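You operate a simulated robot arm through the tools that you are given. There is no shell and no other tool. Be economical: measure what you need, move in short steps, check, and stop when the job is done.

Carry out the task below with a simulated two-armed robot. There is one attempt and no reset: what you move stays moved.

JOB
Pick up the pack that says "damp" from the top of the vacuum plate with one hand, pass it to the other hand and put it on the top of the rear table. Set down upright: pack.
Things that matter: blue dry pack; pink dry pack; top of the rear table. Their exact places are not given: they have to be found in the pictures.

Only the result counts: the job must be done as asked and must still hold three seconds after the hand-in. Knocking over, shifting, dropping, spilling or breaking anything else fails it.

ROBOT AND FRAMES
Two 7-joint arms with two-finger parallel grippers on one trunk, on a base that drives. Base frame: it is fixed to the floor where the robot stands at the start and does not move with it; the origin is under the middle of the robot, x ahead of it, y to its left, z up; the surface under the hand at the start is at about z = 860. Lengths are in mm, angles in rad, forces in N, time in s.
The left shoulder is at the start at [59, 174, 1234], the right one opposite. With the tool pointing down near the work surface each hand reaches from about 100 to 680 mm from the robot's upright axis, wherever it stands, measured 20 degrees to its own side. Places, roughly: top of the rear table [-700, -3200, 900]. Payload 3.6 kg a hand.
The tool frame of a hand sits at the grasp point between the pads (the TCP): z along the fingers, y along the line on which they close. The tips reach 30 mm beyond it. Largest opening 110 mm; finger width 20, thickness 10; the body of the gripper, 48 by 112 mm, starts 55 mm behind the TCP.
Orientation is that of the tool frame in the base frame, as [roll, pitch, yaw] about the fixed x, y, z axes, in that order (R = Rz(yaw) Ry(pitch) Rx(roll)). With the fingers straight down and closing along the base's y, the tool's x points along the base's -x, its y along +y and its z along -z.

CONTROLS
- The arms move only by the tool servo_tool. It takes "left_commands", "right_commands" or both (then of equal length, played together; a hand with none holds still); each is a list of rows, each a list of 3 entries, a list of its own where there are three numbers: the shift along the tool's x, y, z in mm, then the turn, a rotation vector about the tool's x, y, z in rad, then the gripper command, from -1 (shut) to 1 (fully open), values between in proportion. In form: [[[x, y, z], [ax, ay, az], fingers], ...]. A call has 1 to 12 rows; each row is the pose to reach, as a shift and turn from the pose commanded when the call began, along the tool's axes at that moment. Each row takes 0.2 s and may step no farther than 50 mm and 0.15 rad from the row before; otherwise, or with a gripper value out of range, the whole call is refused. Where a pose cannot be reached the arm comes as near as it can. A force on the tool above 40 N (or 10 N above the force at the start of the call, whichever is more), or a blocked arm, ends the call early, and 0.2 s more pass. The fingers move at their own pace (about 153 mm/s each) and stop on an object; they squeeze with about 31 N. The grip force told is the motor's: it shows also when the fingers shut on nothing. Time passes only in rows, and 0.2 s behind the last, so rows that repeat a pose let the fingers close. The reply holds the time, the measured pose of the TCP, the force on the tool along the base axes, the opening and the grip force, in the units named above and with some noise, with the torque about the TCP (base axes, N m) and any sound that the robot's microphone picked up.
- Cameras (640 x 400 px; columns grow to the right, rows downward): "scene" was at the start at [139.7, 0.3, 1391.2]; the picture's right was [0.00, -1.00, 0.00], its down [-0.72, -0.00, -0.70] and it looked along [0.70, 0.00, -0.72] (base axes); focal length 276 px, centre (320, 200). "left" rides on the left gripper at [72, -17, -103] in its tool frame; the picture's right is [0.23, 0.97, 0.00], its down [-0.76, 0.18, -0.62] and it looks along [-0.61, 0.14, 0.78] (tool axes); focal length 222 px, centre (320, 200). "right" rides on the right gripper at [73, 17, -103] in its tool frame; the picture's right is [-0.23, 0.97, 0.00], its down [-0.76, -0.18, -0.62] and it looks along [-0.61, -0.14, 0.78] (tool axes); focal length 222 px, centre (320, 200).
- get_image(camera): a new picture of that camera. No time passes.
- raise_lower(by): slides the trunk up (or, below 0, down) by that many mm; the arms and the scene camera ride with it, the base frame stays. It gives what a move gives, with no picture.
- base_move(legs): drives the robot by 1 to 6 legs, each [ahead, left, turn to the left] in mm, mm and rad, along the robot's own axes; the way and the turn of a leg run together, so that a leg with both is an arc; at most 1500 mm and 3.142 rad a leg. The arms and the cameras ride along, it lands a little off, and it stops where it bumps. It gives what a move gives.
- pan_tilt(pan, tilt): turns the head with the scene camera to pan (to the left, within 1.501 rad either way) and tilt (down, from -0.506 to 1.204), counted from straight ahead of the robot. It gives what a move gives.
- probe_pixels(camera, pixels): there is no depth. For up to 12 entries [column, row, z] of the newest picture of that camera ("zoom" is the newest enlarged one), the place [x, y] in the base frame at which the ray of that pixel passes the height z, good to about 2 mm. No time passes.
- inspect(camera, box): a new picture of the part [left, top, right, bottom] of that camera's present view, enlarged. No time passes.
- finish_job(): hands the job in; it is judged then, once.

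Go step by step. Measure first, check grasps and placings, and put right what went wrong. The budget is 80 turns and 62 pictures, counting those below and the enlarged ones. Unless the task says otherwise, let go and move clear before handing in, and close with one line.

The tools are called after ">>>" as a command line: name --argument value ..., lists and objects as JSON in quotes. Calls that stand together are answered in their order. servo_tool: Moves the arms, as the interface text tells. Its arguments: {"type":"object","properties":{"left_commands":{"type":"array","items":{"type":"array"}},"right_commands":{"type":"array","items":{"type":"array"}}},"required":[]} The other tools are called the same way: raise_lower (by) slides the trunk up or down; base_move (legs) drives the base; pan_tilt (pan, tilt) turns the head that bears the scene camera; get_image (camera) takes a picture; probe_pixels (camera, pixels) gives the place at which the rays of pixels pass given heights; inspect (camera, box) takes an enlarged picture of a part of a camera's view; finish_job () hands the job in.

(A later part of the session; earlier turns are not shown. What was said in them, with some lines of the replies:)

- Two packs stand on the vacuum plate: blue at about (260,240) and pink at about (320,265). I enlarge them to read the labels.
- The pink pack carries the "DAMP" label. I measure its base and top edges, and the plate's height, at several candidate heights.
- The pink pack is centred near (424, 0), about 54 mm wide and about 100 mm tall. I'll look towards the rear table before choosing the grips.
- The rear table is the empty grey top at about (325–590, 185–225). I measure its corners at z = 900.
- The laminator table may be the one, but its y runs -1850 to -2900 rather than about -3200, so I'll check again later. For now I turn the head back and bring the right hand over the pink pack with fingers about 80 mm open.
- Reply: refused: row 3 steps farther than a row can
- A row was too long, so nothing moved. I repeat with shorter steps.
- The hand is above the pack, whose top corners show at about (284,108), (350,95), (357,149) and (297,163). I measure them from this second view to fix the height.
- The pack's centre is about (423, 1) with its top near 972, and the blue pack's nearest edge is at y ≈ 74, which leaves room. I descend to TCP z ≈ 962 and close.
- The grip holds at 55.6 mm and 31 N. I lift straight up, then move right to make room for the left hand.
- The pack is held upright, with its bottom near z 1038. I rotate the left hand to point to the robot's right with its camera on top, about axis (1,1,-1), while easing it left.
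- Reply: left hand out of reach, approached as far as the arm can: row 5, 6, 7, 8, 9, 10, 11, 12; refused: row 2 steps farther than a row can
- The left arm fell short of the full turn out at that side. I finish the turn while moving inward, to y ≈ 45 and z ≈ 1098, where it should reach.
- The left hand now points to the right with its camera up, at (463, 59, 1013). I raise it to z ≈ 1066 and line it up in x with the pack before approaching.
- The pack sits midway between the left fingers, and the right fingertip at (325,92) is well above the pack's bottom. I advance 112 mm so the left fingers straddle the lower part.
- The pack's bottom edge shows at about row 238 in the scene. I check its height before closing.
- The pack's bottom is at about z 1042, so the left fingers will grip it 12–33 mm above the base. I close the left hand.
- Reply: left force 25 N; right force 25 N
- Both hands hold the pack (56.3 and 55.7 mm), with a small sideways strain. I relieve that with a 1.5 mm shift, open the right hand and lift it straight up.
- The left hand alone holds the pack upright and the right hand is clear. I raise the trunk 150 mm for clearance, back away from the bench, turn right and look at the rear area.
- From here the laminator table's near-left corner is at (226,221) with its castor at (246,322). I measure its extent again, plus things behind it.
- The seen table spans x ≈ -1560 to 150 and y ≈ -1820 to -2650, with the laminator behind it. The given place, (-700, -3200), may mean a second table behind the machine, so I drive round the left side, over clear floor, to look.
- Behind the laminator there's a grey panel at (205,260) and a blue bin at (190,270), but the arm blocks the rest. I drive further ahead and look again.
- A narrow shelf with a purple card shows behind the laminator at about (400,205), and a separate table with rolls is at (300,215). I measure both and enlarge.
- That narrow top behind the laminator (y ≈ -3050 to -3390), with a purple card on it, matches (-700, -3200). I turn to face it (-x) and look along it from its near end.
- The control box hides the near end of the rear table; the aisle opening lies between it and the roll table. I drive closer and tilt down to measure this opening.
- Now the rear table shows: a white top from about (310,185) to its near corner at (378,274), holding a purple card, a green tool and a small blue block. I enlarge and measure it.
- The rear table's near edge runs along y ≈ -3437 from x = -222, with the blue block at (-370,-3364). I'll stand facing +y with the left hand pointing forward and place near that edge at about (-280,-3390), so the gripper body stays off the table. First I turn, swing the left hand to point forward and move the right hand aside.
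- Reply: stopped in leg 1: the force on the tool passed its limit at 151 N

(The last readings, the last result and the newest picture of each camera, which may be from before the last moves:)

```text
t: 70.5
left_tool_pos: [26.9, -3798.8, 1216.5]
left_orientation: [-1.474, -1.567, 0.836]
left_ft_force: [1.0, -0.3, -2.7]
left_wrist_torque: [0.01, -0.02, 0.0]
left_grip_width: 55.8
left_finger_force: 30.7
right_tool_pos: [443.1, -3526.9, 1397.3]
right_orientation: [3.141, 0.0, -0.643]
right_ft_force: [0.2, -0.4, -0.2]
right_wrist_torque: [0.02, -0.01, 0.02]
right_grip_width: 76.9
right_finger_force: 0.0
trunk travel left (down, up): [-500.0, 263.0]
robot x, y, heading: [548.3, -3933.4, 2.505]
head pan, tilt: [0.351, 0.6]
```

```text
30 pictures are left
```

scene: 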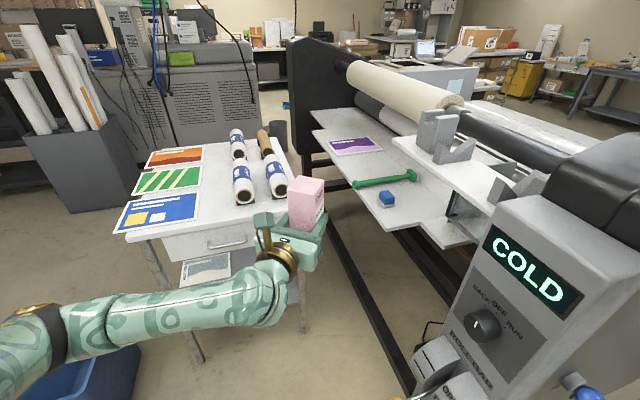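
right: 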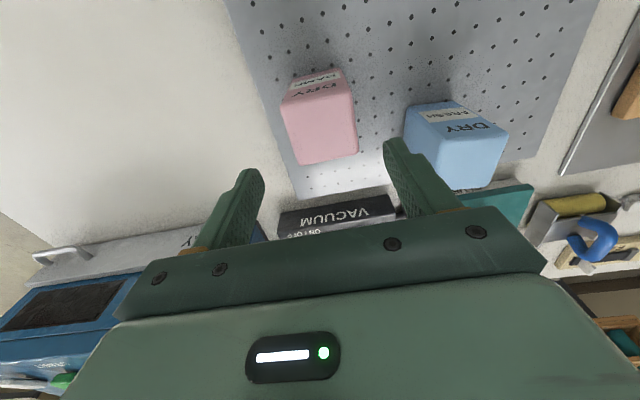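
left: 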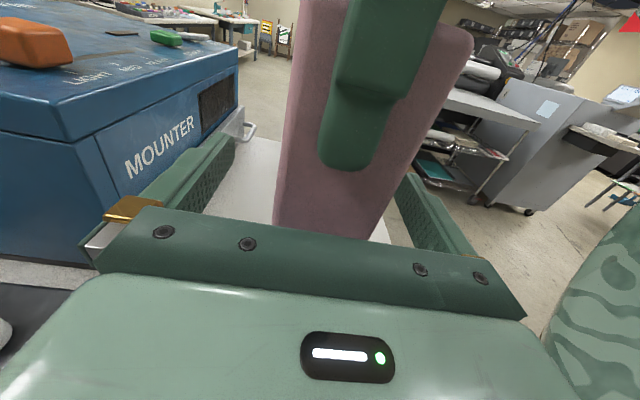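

The turn stopped when the left hand touched the control box, which is taller and closer than I'd estimated. The pack is still held at 56 mm, so I check it for tilt and look at the box.

>>> inspect --camera "scene" --box '[240, 160, 360, 290]'

>>> get_image --camera "left"

>>> probe_pixels --camera "scene" --pixels '[[412, 378, 900], [468, 272, 1100], [495, 205, 1250], [495, 205, 1300], [560, 250, 1250], [560, 250, 1300], [440, 380, 1100], [437, 380, 900]]'

```text
3.08 times, centred on (300, 225) of scene
```

zoom: 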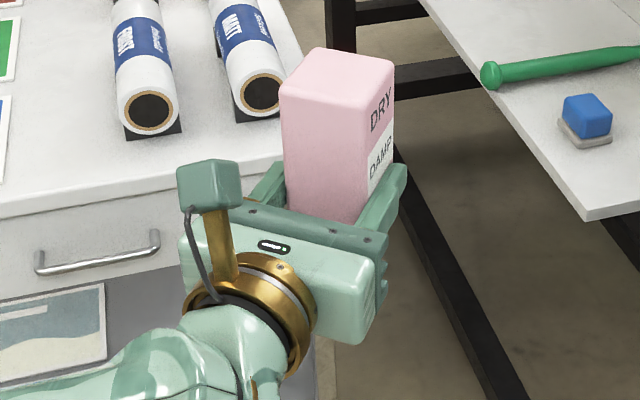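

```text
28 pictures are left
```

left: 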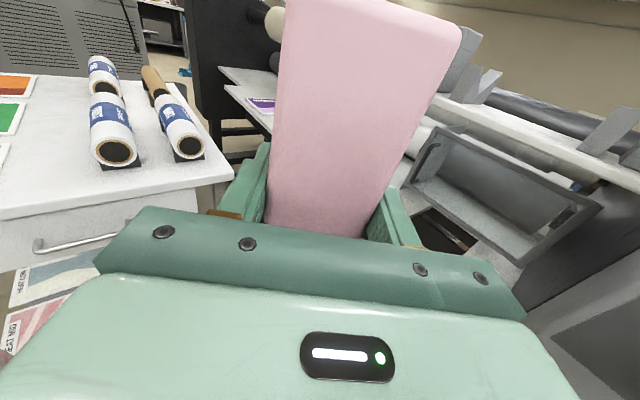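

```text
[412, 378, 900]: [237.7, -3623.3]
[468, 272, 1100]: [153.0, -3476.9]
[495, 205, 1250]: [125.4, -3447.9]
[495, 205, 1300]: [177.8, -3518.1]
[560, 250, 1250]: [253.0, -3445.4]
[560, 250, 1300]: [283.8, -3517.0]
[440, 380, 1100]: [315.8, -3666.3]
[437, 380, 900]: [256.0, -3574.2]
```

The pack is still upright: its edges in the left view, (460,35) and (285,0), match the expected geometry. I back away from the control box, turn to face +y, then sidle left.

>>> base_move --legs '[[-98, 301, 0], [0, 0, -0.934]]'

>>> pan_tilt --pan 0.6 --tilt 0.6

>>> get_image --camera "scene"

```text
t: 75.0
left_tool_pos: [249.3, -3729.1, 1215.9]
left_orientation: [-1.505, -1.568, -0.072]
left_ft_force: [0.7, 0.2, -2.7]
left_wrist_torque: [-0.04, 0.02, 0.02]
left_grip_width: 55.6
left_finger_force: 30.8
right_tool_pos: [715.6, -3907.2, 1397.4]
right_orientation: [-3.14, -0.002, -1.585]
right_ft_force: [-1.1, 0.2, -0.2]
right_wrist_torque: [0.02, -0.02, 0.04]
right_grip_width: 77.0
right_finger_force: 0.1
trunk travel left (down, up): [-500.0, 263.0]
robot x, y, heading: [447.9, -4228.2, 1.565]
head pan, tilt: [0.351, 0.6]
```

```text
t: 75.8
left_tool_pos: [249.4, -3730.1, 1217.8]
left_orientation: [-1.565, -1.568, -0.011]
left_ft_force: [-0.7, -0.1, -2.3]
left_wrist_torque: [0.0, -0.02, -0.01]
left_grip_width: 55.9
left_finger_force: 31.5
right_tool_pos: [715.0, -3906.6, 1397.7]
right_orientation: [-3.141, -0.001, -1.586]
right_ft_force: [-0.3, -0.1, 0.3]
right_wrist_torque: [0.01, 0.01, 0.02]
right_grip_width: 77.0
right_finger_force: 0.1
trunk travel left (down, up): [-500.0, 263.0]
robot x, y, heading: [448.2, -4231.9, 1.561]
head pan, tilt: [0.6, 0.6]
```

```text
27 pictures are left
```

scene: 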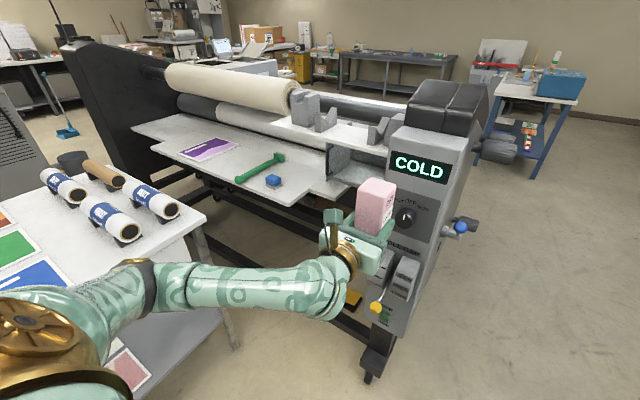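

I check where the left elbow, near (140,290), sits relative to the roll table and its rolls.

>>> probe_pixels --camera "scene" --pixels '[[140, 285, 1250], [140, 285, 1150], [140, 285, 1050], [85, 310, 1250], [85, 310, 1150], [205, 220, 900], [290, 205, 900], [335, 200, 900], [205, 140, 900], [273, 181, 920], [180, 155, 900]]'

>>> inspect --camera "scene" --box '[170, 110, 370, 230]'

```text
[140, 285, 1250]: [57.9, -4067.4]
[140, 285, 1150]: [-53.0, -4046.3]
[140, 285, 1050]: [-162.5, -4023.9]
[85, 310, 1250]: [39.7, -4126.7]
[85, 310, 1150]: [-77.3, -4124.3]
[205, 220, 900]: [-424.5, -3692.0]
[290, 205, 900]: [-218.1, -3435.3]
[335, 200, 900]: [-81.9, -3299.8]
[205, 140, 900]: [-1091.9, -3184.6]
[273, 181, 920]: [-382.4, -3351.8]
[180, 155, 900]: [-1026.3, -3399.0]
```

```text
3.20 times, centred on (270, 170) of scene
```

zoom: 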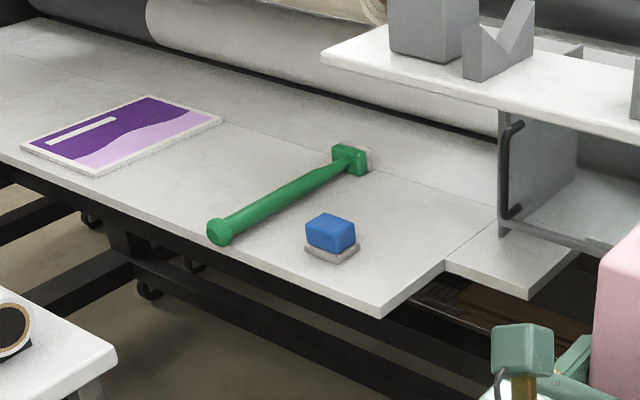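

The elbow stays about 400–500 mm to the robot's left, so I'll stand farther right (x ≈ 100) and reach the left hand out leftwards. I sidle 260 mm left, then extend the arm forward and left.

>>> base_move --legs '[[0, 300, 0]]'

>>> servo_tool --left_commands '[[[0, 25, 12], [0, 0, 0], -1], [[0, 50, 25], [0, 0, 0], -1], [[0, 75, 37], [0, 0, 0], -1], [[0, 100, 50], [0, 0, 0], -1], [[0, 125, 62], [0, 0, 0], -1], [[0, 150, 75], [0, 0, 0], -1], [[0, 175, 87], [0, 0, 0], -1], [[0, 180, 100], [0, 0, 0], -1], [[0, 180, 100], [0, 0, 0], -1]]'

>>> get_image --camera "scene"

```text
t: 77.8
left_tool_pos: [-52.3, -3726.7, 1216.7]
left_orientation: [-1.525, -1.566, -0.052]
left_ft_force: [0.4, -0.7, -2.1]
left_wrist_torque: [-0.01, 0.0, 0.01]
left_grip_width: 55.7
left_finger_force: 30.5
right_tool_pos: [414.1, -3904.4, 1397.1]
right_orientation: [-3.141, -0.002, -1.586]
right_ft_force: [-1.1, -0.3, -0.4]
right_wrist_torque: [0.02, -0.01, -0.02]
right_grip_width: 76.9
right_finger_force: 0.0
trunk travel left (down, up): [-500.0, 263.0]
robot x, y, heading: [149.9, -4228.3, 1.558]
head pan, tilt: [0.6, 0.6]
```

```text
t: 79.8
left_tool_pos: [129.2, -3627.9, 1216.4]
left_orientation: [-1.511, -1.568, -0.063]
left_ft_force: [-0.2, 0.0, -2.0]
left_wrist_torque: [0.0, 0.01, 0.04]
left_grip_width: 55.6
left_finger_force: 30.9
right_tool_pos: [415.8, -3904.3, 1396.6]
right_orientation: [3.138, -0.001, -1.586]
right_ft_force: [0.0, 0.3, 0.0]
right_wrist_torque: [-0.01, 0.0, 0.0]
right_grip_width: 77.1
right_finger_force: 0.1
trunk travel left (down, up): [-500.0, 263.0]
robot x, y, heading: [147.9, -4229.1, 1.56]
head pan, tilt: [0.6, 0.6]
```

```text
25 pictures are left
```

scene: 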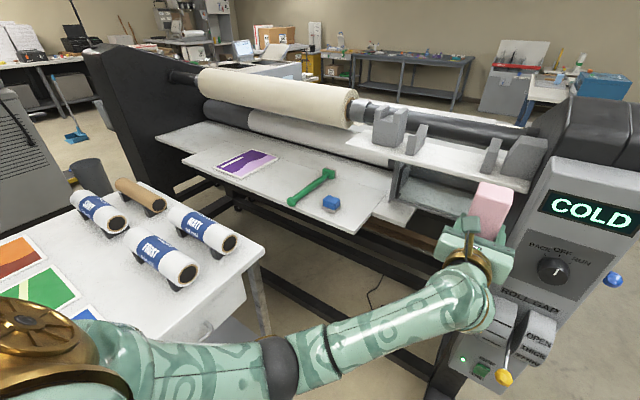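

I had the tool's y sign reversed, so the hand went right without touching anything. I move it left by 355 mm to x ≈ -226.

>>> servo_tool --left_commands '[[[0, -40, 0], [0, 0, 0], -1], [[0, -80, 0], [0, 0, 0], -1], [[0, -120, 0], [0, 0, 0], -1], [[0, -160, 0], [0, 0, 0], -1], [[0, -200, 0], [0, 0, 0], -1], [[0, -240, 0], [0, 0, 0], -1], [[0, -280, 0], [0, 0, 0], -1], [[0, -320, 0], [0, 0, 0], -1], [[0, -355, 0], [0, 0, 0], -1], [[0, -355, 0], [0, 0, 0], -1]]'

>>> get_image --camera "scene"

```text
t: 82.0
left_tool_pos: [-227.1, -3625.3, 1216.9]
left_orientation: [-1.642, -1.567, 0.068]
left_ft_force: [1.0, 0.9, -2.4]
left_wrist_torque: [-0.01, -0.01, -0.01]
left_grip_width: 55.8
left_finger_force: 31.0
right_tool_pos: [415.7, -3903.7, 1397.7]
right_orientation: [3.14, -0.003, -1.586]
right_ft_force: [0.2, 1.1, 0.9]
right_wrist_torque: [0.05, 0.03, -0.02]
right_grip_width: 77.0
right_finger_force: 0.1
trunk travel left (down, up): [-500.0, 263.0]
robot x, y, heading: [147.6, -4230.5, 1.556]
head pan, tilt: [0.6, 0.6]
```

```text
24 pictures are left
```

scene: 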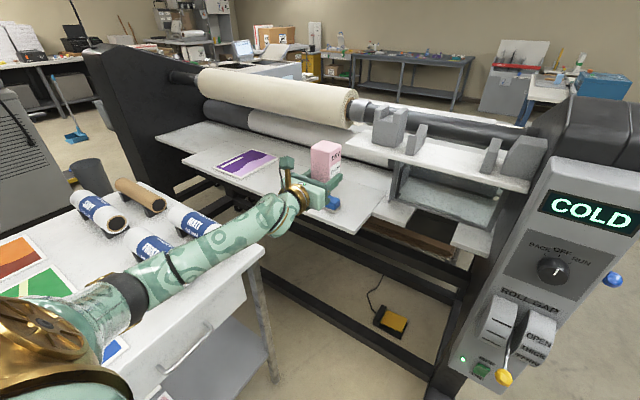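

The arm now stretches forward and left, clear of everything. I check the elbow's position before lowering.

>>> probe_pixels --camera "scene" --pixels '[[125, 298, 1300], [125, 298, 1250], [125, 298, 1200], [125, 298, 1150], [200, 250, 1230], [200, 250, 1180], [265, 248, 900], [298, 197, 1216]]'

>>> get_image --camera "left"

```text
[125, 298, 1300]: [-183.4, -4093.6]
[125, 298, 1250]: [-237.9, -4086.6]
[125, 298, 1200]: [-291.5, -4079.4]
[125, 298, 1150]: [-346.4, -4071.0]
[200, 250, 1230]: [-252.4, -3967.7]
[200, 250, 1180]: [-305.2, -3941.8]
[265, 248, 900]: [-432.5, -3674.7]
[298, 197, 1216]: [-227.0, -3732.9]
```

```text
23 pictures are left
```

left: 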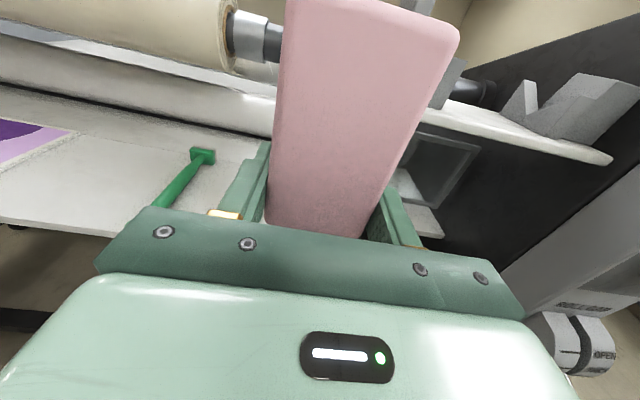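

The forearm runs along x ≈ -240 to -290, clear of the roll table (x ≤ -430). I drive 150 mm ahead and 50 mm left, then lower the trunk 150 mm.

>>> base_move --legs '[[0, 48, 0], [150, 0, 0.01]]'

>>> raise_lower --by -150

>>> get_image --camera "scene"

```text
t: 83.9
left_tool_pos: [-281.6, -3481.9, 1217.6]
left_orientation: [-1.103, -1.569, -0.463]
left_ft_force: [-2.8, -9.0, -1.3]
left_wrist_torque: [0.03, -0.04, -0.23]
left_grip_width: 55.9
left_finger_force: 30.8
right_tool_pos: [364.7, -3753.0, 1397.5]
right_orientation: [-3.141, -0.001, -1.576]
right_ft_force: [-0.1, 0.5, -0.1]
right_wrist_torque: [-0.01, -0.07, -0.01]
right_grip_width: 76.8
right_finger_force: 0.0
trunk travel left (down, up): [-500.0, 263.0]
robot x, y, heading: [103.8, -4079.7, 1.568]
head pan, tilt: [0.6, 0.6]
```

```text
t: 85.7
left_tool_pos: [-282.8, -3479.9, 1068.3]
left_orientation: [-1.363, -1.566, -0.199]
left_ft_force: [0.0, 0.6, -2.1]
left_wrist_torque: [-0.02, -0.04, 0.03]
left_grip_width: 55.7
left_finger_force: 31.3
right_tool_pos: [364.0, -3752.2, 1248.4]
right_orientation: [3.14, 0.0, -1.573]
right_ft_force: [0.4, 0.9, 0.4]
right_wrist_torque: [0.02, 0.0, -0.01]
right_grip_width: 77.2
right_finger_force: 0.1
trunk travel left (down, up): [-350.0, 413.0]
robot x, y, heading: [100.4, -4075.7, 1.568]
head pan, tilt: [0.6, 0.6]
```

```text
22 pictures are left
```

scene: 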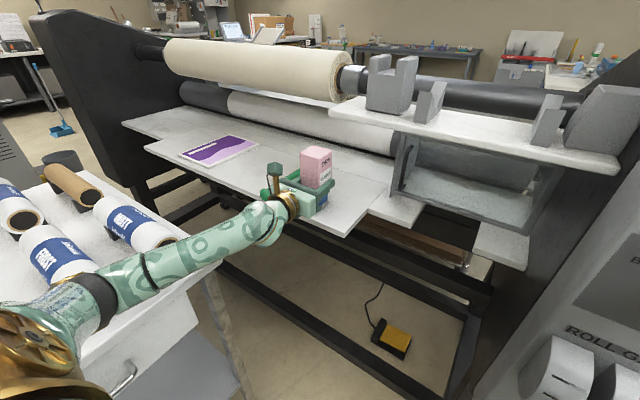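

The hand is at (-282,-3480,1068), just off the table edge. I re-measure the near edge and corner at about (346,236), and the blue block behind the hand, in an enlarged view.

>>> inspect --camera "scene" --box '[230, 130, 430, 255]'

>>> get_image --camera "left"

```text
3.20 times, centred on (330, 192) of scene
```

zoom: 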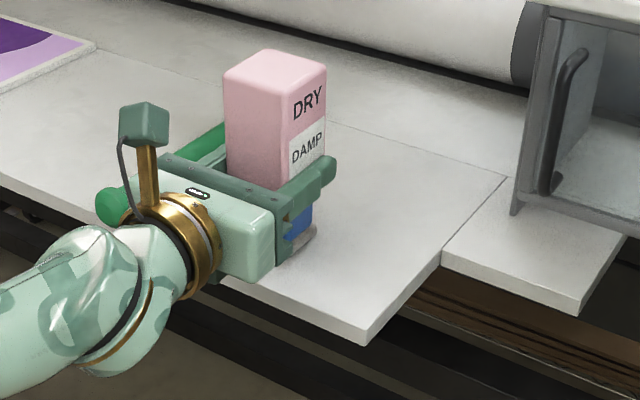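

```text
20 pictures are left
```

left: 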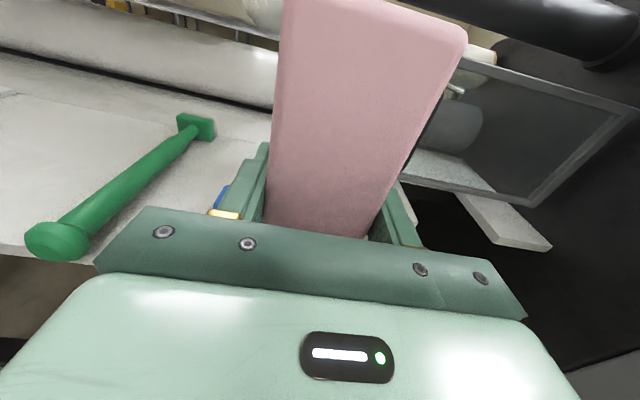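

>>> probe_pixels --camera "zoom" --pixels '[[366, 333, 900], [440, 256, 900], [507, 176, 900], [225, 278, 900], [318, 228, 905], [292, 262, 905], [313, 205, 930], [0, 180, 900]]'

>>> probe_pixels --camera "left" --pixels '[[215, 205, 930], [40, 262, 900], [490, 245, 900], [548, 247, 900], [228, 183, 930]]'

```text
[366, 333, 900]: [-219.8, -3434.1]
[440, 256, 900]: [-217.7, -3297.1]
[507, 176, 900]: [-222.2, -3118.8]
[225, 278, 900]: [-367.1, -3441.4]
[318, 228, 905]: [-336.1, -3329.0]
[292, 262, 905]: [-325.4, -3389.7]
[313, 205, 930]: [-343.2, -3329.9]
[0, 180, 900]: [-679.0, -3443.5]
```

```text
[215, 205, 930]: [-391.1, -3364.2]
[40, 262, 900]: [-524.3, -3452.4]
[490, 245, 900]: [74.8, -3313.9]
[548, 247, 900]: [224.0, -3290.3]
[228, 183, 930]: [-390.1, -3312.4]
```

The table edge is at y ≈ -3437, its end at x ≈ -219, and the block's right side at x ≈ -328. I aim for pack centre (-267,-3388) and first go to a hover about 35 mm above the table.

>>> servo_tool --left_commands '[[[0, 15, 10], [0, 0, 0], -1], [[-20, 15, 35], [0, 0, 0], -1], [[-40, 15, 60], [0, 0, 0], -1], [[-60, 15, 85], [0, 0, 0], -1], [[-80, 15, 85], [0, 0, 0], -1], [[-100, 15, 85], [0, 0, 0], -1], [[-108, 15, 85], [0, 0, 0], -1], [[-108, 15, 85], [0, 0, 0], -1]]'

>>> inspect --camera "scene" --box '[230, 130, 430, 255]'

>>> get_image --camera "scene"

```text
t: 87.5
left_tool_pos: [-267.1, -3393.9, 959.1]
left_orientation: [-1.647, -1.568, 0.084]
left_ft_force: [-0.2, -0.3, -1.7]
left_wrist_torque: [0.0, -0.04, 0.01]
left_grip_width: 55.7
left_finger_force: 31.5
right_tool_pos: [363.9, -3751.3, 1247.6]
right_orientation: [-3.141, -0.003, -1.573]
right_ft_force: [-0.9, -0.5, -0.3]
right_wrist_torque: [0.0, 0.02, 0.04]
right_grip_width: 77.0
right_finger_force: 0.0
trunk travel left (down, up): [-350.0, 413.0]
robot x, y, heading: [101.8, -4078.5, 1.569]
head pan, tilt: [0.6, 0.6]
```

```text
3.20 times, centred on (330, 192) of scene
```

zoom: 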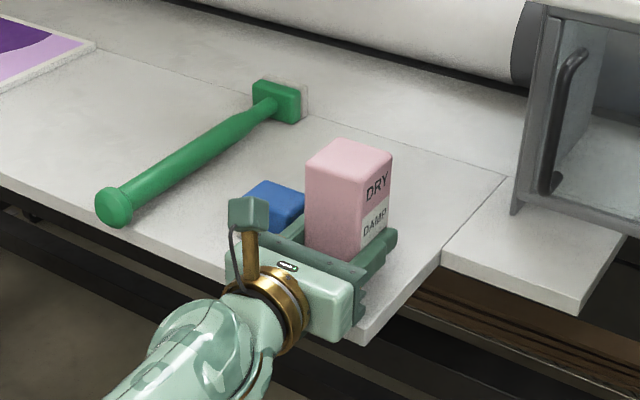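

```text
18 pictures are left
```

scene: 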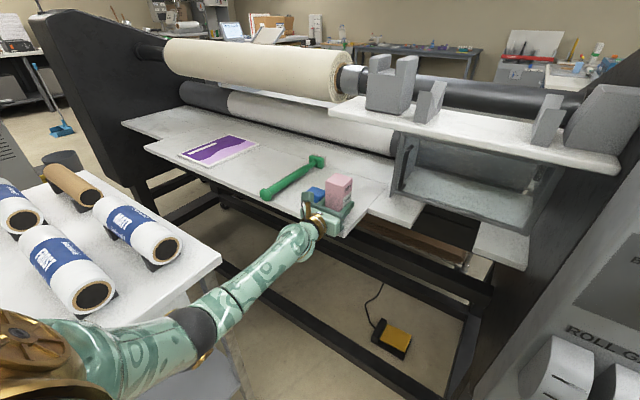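

The hover is good and clear of the block. I lower slowly by 30 mm and check for contact.

>>> servo_tool --left_commands '[[[-10, 0, 0], [0, 0, 0], -1], [[-18, 0, 0], [0, 0, 0], -1], [[-24, 0, 0], [0, 0, 0], -1], [[-27, 0, 0], [0, 0, 0], -1], [[-29, 0, 0], [0, 0, 0], -1], [[-31, 0, 0], [0, 0, 0], -1], [[-31, 0, 0], [0, 0, 0], -1]]'

```text
t: 88.5
left_tool_pos: [-269.2, -3390.8, 945.1]
left_orientation: [0.006, -1.549, -1.57]
left_ft_force: [0.1, 0.2, 14.3]
left_wrist_torque: [-0.94, -0.02, -0.28]
left_grip_width: 56.0
left_finger_force: 31.2
right_tool_pos: [365.3, -3752.2, 1246.2]
right_orientation: [3.141, -0.001, -1.574]
right_ft_force: [0.5, -0.5, 0.7]
right_wrist_torque: [-0.02, -0.03, 0.03]
right_grip_width: 77.1
right_finger_force: 0.0
trunk travel left (down, up): [-350.0, 413.0]
robot x, y, heading: [99.9, -4074.8, 1.566]
head pan, tilt: [0.6, 0.6]
stopped in row 4 (left hand): the force on the tool passed its limit at 44 N (the readings are from after the stop); the commanded pose is now the measured one
```

The hand met something at TCP z ≈ 945, sooner than expected, and the torque suggests contact behind the pads. I look before going on.

>>> inspect --camera "scene" --box '[270, 150, 400, 250]'

>>> get_image --camera "left"

```text
4.00 times, centred on (335, 200) of scene
```

zoom: 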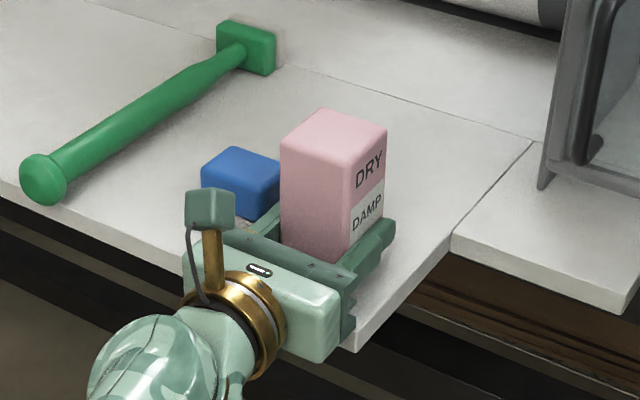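

```text
16 pictures are left
```

left: 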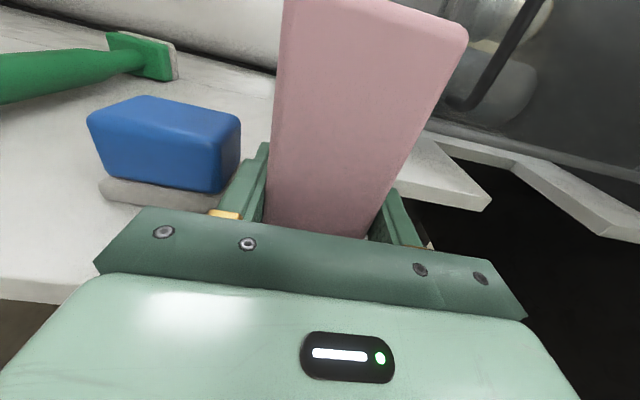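

>>> probe_pixels --camera "left" --pixels '[[30, 294, 900], [30, 294, 920], [490, 203, 900], [490, 203, 920], [75, 294, 900], [240, 190, 910]]'

>>> probe_pixels --camera "zoom" --pixels '[[357, 345, 900], [357, 345, 920], [452, 248, 900], [452, 248, 920], [20, 200, 900], [20, 200, 920], [533, 140, 900], [533, 140, 920]]'

```text
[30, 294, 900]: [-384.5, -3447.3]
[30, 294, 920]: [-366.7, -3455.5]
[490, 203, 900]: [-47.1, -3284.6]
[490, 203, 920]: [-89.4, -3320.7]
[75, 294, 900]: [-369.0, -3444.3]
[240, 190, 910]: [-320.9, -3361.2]
```

```text
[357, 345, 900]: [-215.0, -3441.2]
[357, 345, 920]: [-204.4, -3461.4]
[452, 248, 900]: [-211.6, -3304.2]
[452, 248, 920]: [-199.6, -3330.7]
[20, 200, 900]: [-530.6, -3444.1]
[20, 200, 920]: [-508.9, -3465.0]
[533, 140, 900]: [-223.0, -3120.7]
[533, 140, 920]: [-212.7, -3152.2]
```

All readings fit a table top at about z 920 with its edge at y ≈ -3460, so the gripper body, not the pack, touched the edge. I raise a little, level the hand, pull back 27 mm so the body is off the edge, and check.

>>> servo_tool --left_commands '[[[5, 0, 0], [0, -0.01, 0], -1], [[12, 0, 0], [0, -0.02, 0], -1], [[12, 2, -14], [0, -0.021, 0], -1], [[12, 2, -27], [0, -0.021, 0], -1], [[12, 2, -27], [0, -0.021, 0], -1]]'

>>> inspect --camera "scene" --box '[270, 150, 400, 250]'

>>> inspect --camera "left" --box '[0, 80, 320, 320]'

```text
t: 89.7
left_tool_pos: [-266.2, -3418.3, 952.4]
left_orientation: [2.895, -1.564, 1.825]
left_ft_force: [-0.4, 1.0, -1.9]
left_wrist_torque: [-0.03, 0.01, 0.0]
left_grip_width: 55.6
left_finger_force: 31.1
right_tool_pos: [363.3, -3750.4, 1247.1]
right_orientation: [3.138, -0.002, -1.574]
right_ft_force: [-0.1, 0.4, 0.2]
right_wrist_torque: [0.01, 0.01, 0.01]
right_grip_width: 77.4
right_finger_force: 0.1
trunk travel left (down, up): [-350.0, 413.0]
robot x, y, heading: [99.1, -4076.3, 1.573]
head pan, tilt: [0.6, 0.6]
```

```text
4.00 times, centred on (335, 200) of scene
```

zoom: 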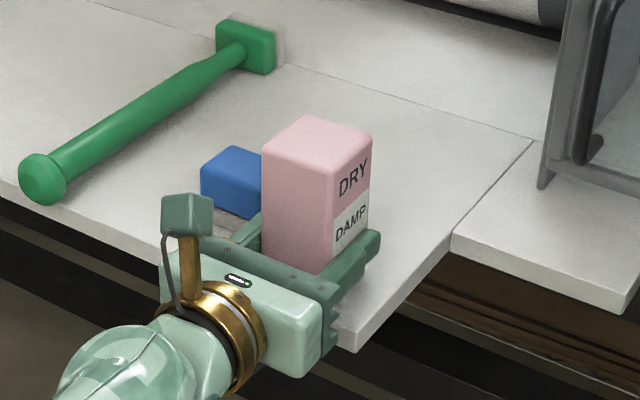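

```text
1.67 times, centred on (160, 200) of left
```

zoom: 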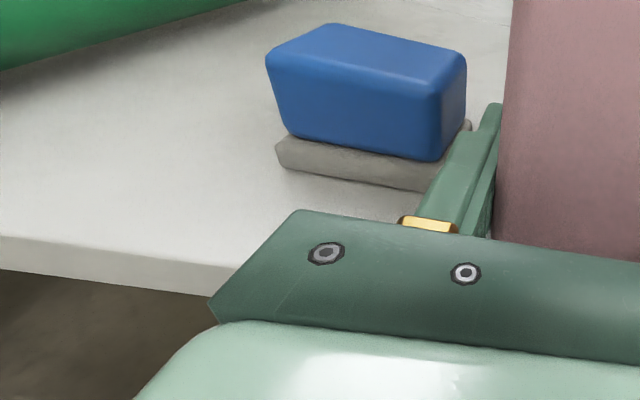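

>>> probe_pixels --camera "zoom" --pixels '[[100, 250, 900], [100, 250, 920], [200, 264, 900], [200, 264, 920], [430, 190, 910], [430, 190, 925], [430, 160, 930]]'

```text
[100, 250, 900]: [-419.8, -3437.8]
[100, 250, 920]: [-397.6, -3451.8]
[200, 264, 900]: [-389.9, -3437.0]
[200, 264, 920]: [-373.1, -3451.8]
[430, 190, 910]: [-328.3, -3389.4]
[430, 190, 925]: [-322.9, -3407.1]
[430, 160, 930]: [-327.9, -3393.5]
```

The body is now clear of the edge whichever table height is right. I lower in small steps until the pack itself makes contact.

>>> servo_tool --left_commands '[[[-4, 0, 0], [0, 0, 0], -1], [[-6, 0, 0], [0, 0, 0], -1], [[-7, 0, 0], [0, 0, 0], -1], [[-8, 0, 0], [0, 0, 0], -1], [[-9, 0, 0], [0, 0, 0], -1], [[-10, 0, 0], [0, 0, 0], -1], [[-10, 0, 0], [0, 0, 0], -1]]'

```text
t: 91.3
left_tool_pos: [-267.2, -3419.3, 943.4]
left_orientation: [2.917, -1.566, 1.807]
left_ft_force: [0.3, -0.1, -2.3]
left_wrist_torque: [-0.04, -0.04, -0.02]
left_grip_width: 55.8
left_finger_force: 31.0
right_tool_pos: [364.3, -3751.6, 1245.6]
right_orientation: [3.141, -0.003, -1.574]
right_ft_force: [-0.9, 0.0, -0.7]
right_wrist_torque: [-0.04, -0.04, -0.02]
right_grip_width: 77.0
right_finger_force: 0.0
trunk travel left (down, up): [-350.0, 413.0]
robot x, y, heading: [100.3, -4079.8, 1.568]
head pan, tilt: [0.6, 0.6]
```

No contact yet at z 943. I go on down in 1–2 mm steps.

>>> servo_tool --left_commands '[[[-1.5, 0, 0], [0, 0, 0], -1], [[-3, 0, 0], [0, 0, 0], -1], [[-4, 0, 0], [0, 0, 0], -1], [[-5, 0, 0], [0, 0, 0], -1], [[-6, 0, 0], [0, 0, 0], -1], [[-7, 0, 0], [0, 0, 0], -1], [[-8, 0, 0], [0, 0, 0], -1], [[-8, 0, 0], [0, 0, 0], -1]]'

>>> inspect --camera "scene" --box '[270, 150, 400, 250]'

```text
t: 93.1
left_tool_pos: [-266.5, -3419.7, 938.5]
left_orientation: [1.938, -1.57, 2.782]
left_ft_force: [-1.5, 3.8, 18.3]
left_wrist_torque: [-0.43, 0.03, -0.02]
left_grip_width: 55.7
left_finger_force: 31.1
right_tool_pos: [364.2, -3752.6, 1247.0]
right_orientation: [3.141, 0.001, -1.576]
right_ft_force: [-1.0, -0.4, 0.4]
right_wrist_torque: [0.0, 0.0, -0.04]
right_grip_width: 76.9
right_finger_force: 0.0
trunk travel left (down, up): [-350.0, 413.0]
robot x, y, heading: [101.5, -4080.5, 1.571]
head pan, tilt: [0.6, 0.6]
```

```text
4.00 times, centred on (335, 200) of scene
```

zoom: 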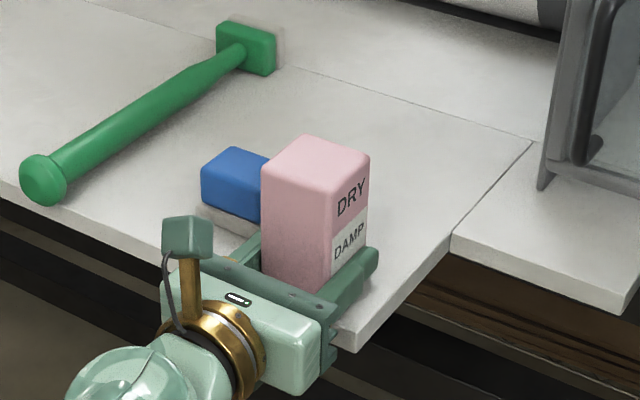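

The pack is now on the table: 20 N upward, acting within the pack's footprint, at TCP z 938. I ease the pressure by 2 mm, then open the fingers to about 72 mm.

>>> servo_tool --left_commands '[[[2, 0, 0], [0, 0, 0], -1], [[2, 0, 0], [0, 0, 0], -1], [[2, 0, 0], [0, 0, 0], 0.1], [[2, 0, 0], [0, 0, 0], 0.2], [[2, 0, 0], [0, 0, 0], 0.3], [[2, 0, 0], [0, 0, 0], 0.3]]'

>>> inspect --camera "scene" --box '[270, 150, 400, 250]'

>>> get_image --camera "left"

```text
t: 94.5
left_tool_pos: [-267.2, -3419.0, 937.8]
left_orientation: [2.916, -1.566, 1.803]
left_ft_force: [0.1, 0.2, -0.5]
left_wrist_torque: [-0.02, -0.02, 0.02]
left_grip_width: 71.5
left_finger_force: 0.1
right_tool_pos: [363.8, -3752.6, 1246.5]
right_orientation: [3.14, -0.001, -1.574]
right_ft_force: [0.5, -0.9, -0.2]
right_wrist_torque: [0.02, -0.01, -0.01]
right_grip_width: 77.2
right_finger_force: 0.1
trunk travel left (down, up): [-350.0, 413.0]
robot x, y, heading: [98.9, -4081.1, 1.568]
head pan, tilt: [0.6, 0.6]
```

```text
4.00 times, centred on (335, 200) of scene
```

zoom: 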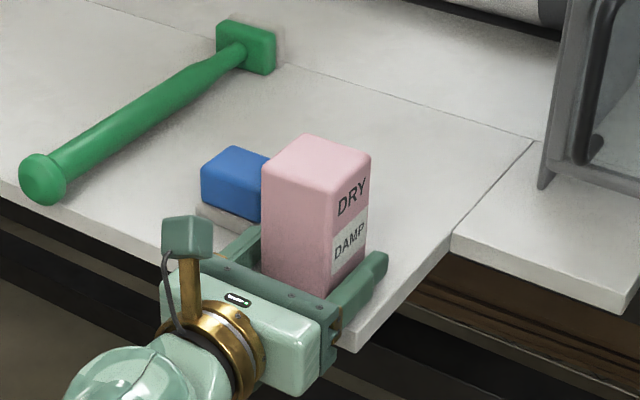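

```text
11 pictures are left
```

left: 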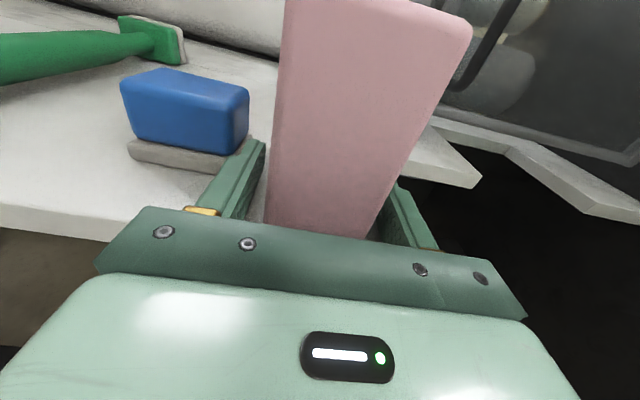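

The pack stands by itself with both fingers clear of it and of the block. I back the hand straight out, then look.

>>> servo_tool --left_commands '[[[0, 0, -10], [0, 0, 0], 0.3], [[0, 0, -25], [0, 0, 0], 0.3], [[0, 0, -45], [0, 0, 0], 0.3], [[0, 0, -70], [0, 0, 0], 0.3], [[0, 0, -100], [0, 0, 0], 0.3], [[0, 0, -130], [0, 0, 0], 0.3], [[0, 0, -150], [0, 0, 0], 0.3]]'

>>> inspect --camera "scene" --box '[270, 150, 400, 250]'

>>> get_image --camera "left"

```text
t: 96.1
left_tool_pos: [-265.6, -3569.8, 939.2]
left_orientation: [2.881, -1.567, 1.84]
left_ft_force: [-1.0, 0.1, 0.0]
left_wrist_torque: [0.01, 0.01, 0.01]
left_grip_width: 71.4
left_finger_force: 0.0
right_tool_pos: [364.2, -3751.9, 1246.7]
right_orientation: [3.14, 0.001, -1.575]
right_ft_force: [1.8, 0.4, -0.4]
right_wrist_torque: [-0.03, 0.01, 0.0]
right_grip_width: 77.2
right_finger_force: 0.1
trunk travel left (down, up): [-350.0, 413.0]
robot x, y, heading: [102.1, -4076.2, 1.571]
head pan, tilt: [0.6, 0.6]
```

```text
4.00 times, centred on (335, 200) of scene
```

zoom: 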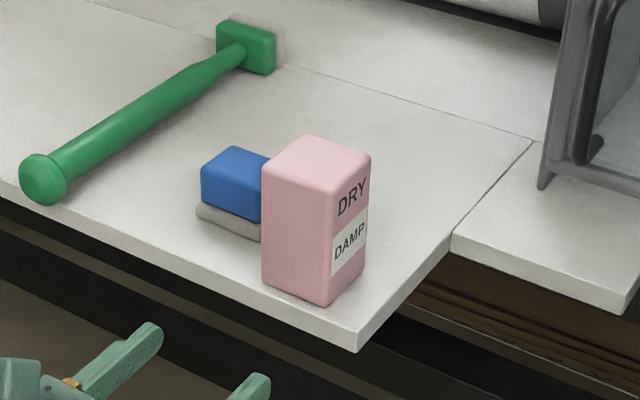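

```text
9 pictures are left
```

left: 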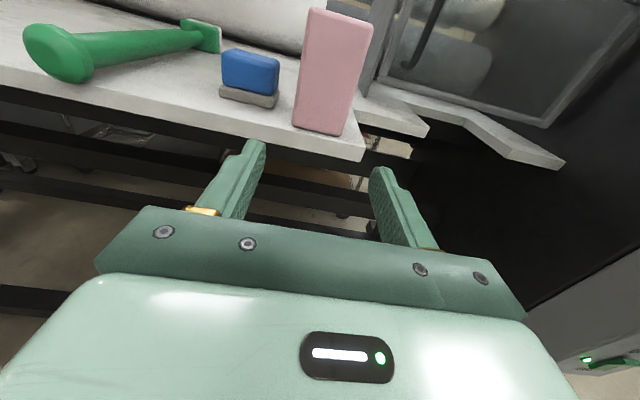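

The pack stands upright on the rear table with its base fully inside the edge, the blue block and green tool are unmoved, and both hands are clear. I hand in.

>>> finish_job

```text
The job is handed in.
```

The pink pack labelled "DAMP" was picked up with the right hand, passed to the left hand, and set upright on the rear table; on the drive over, the left hand bumped the laminator's control box once, at 151 N, with no visible damage.
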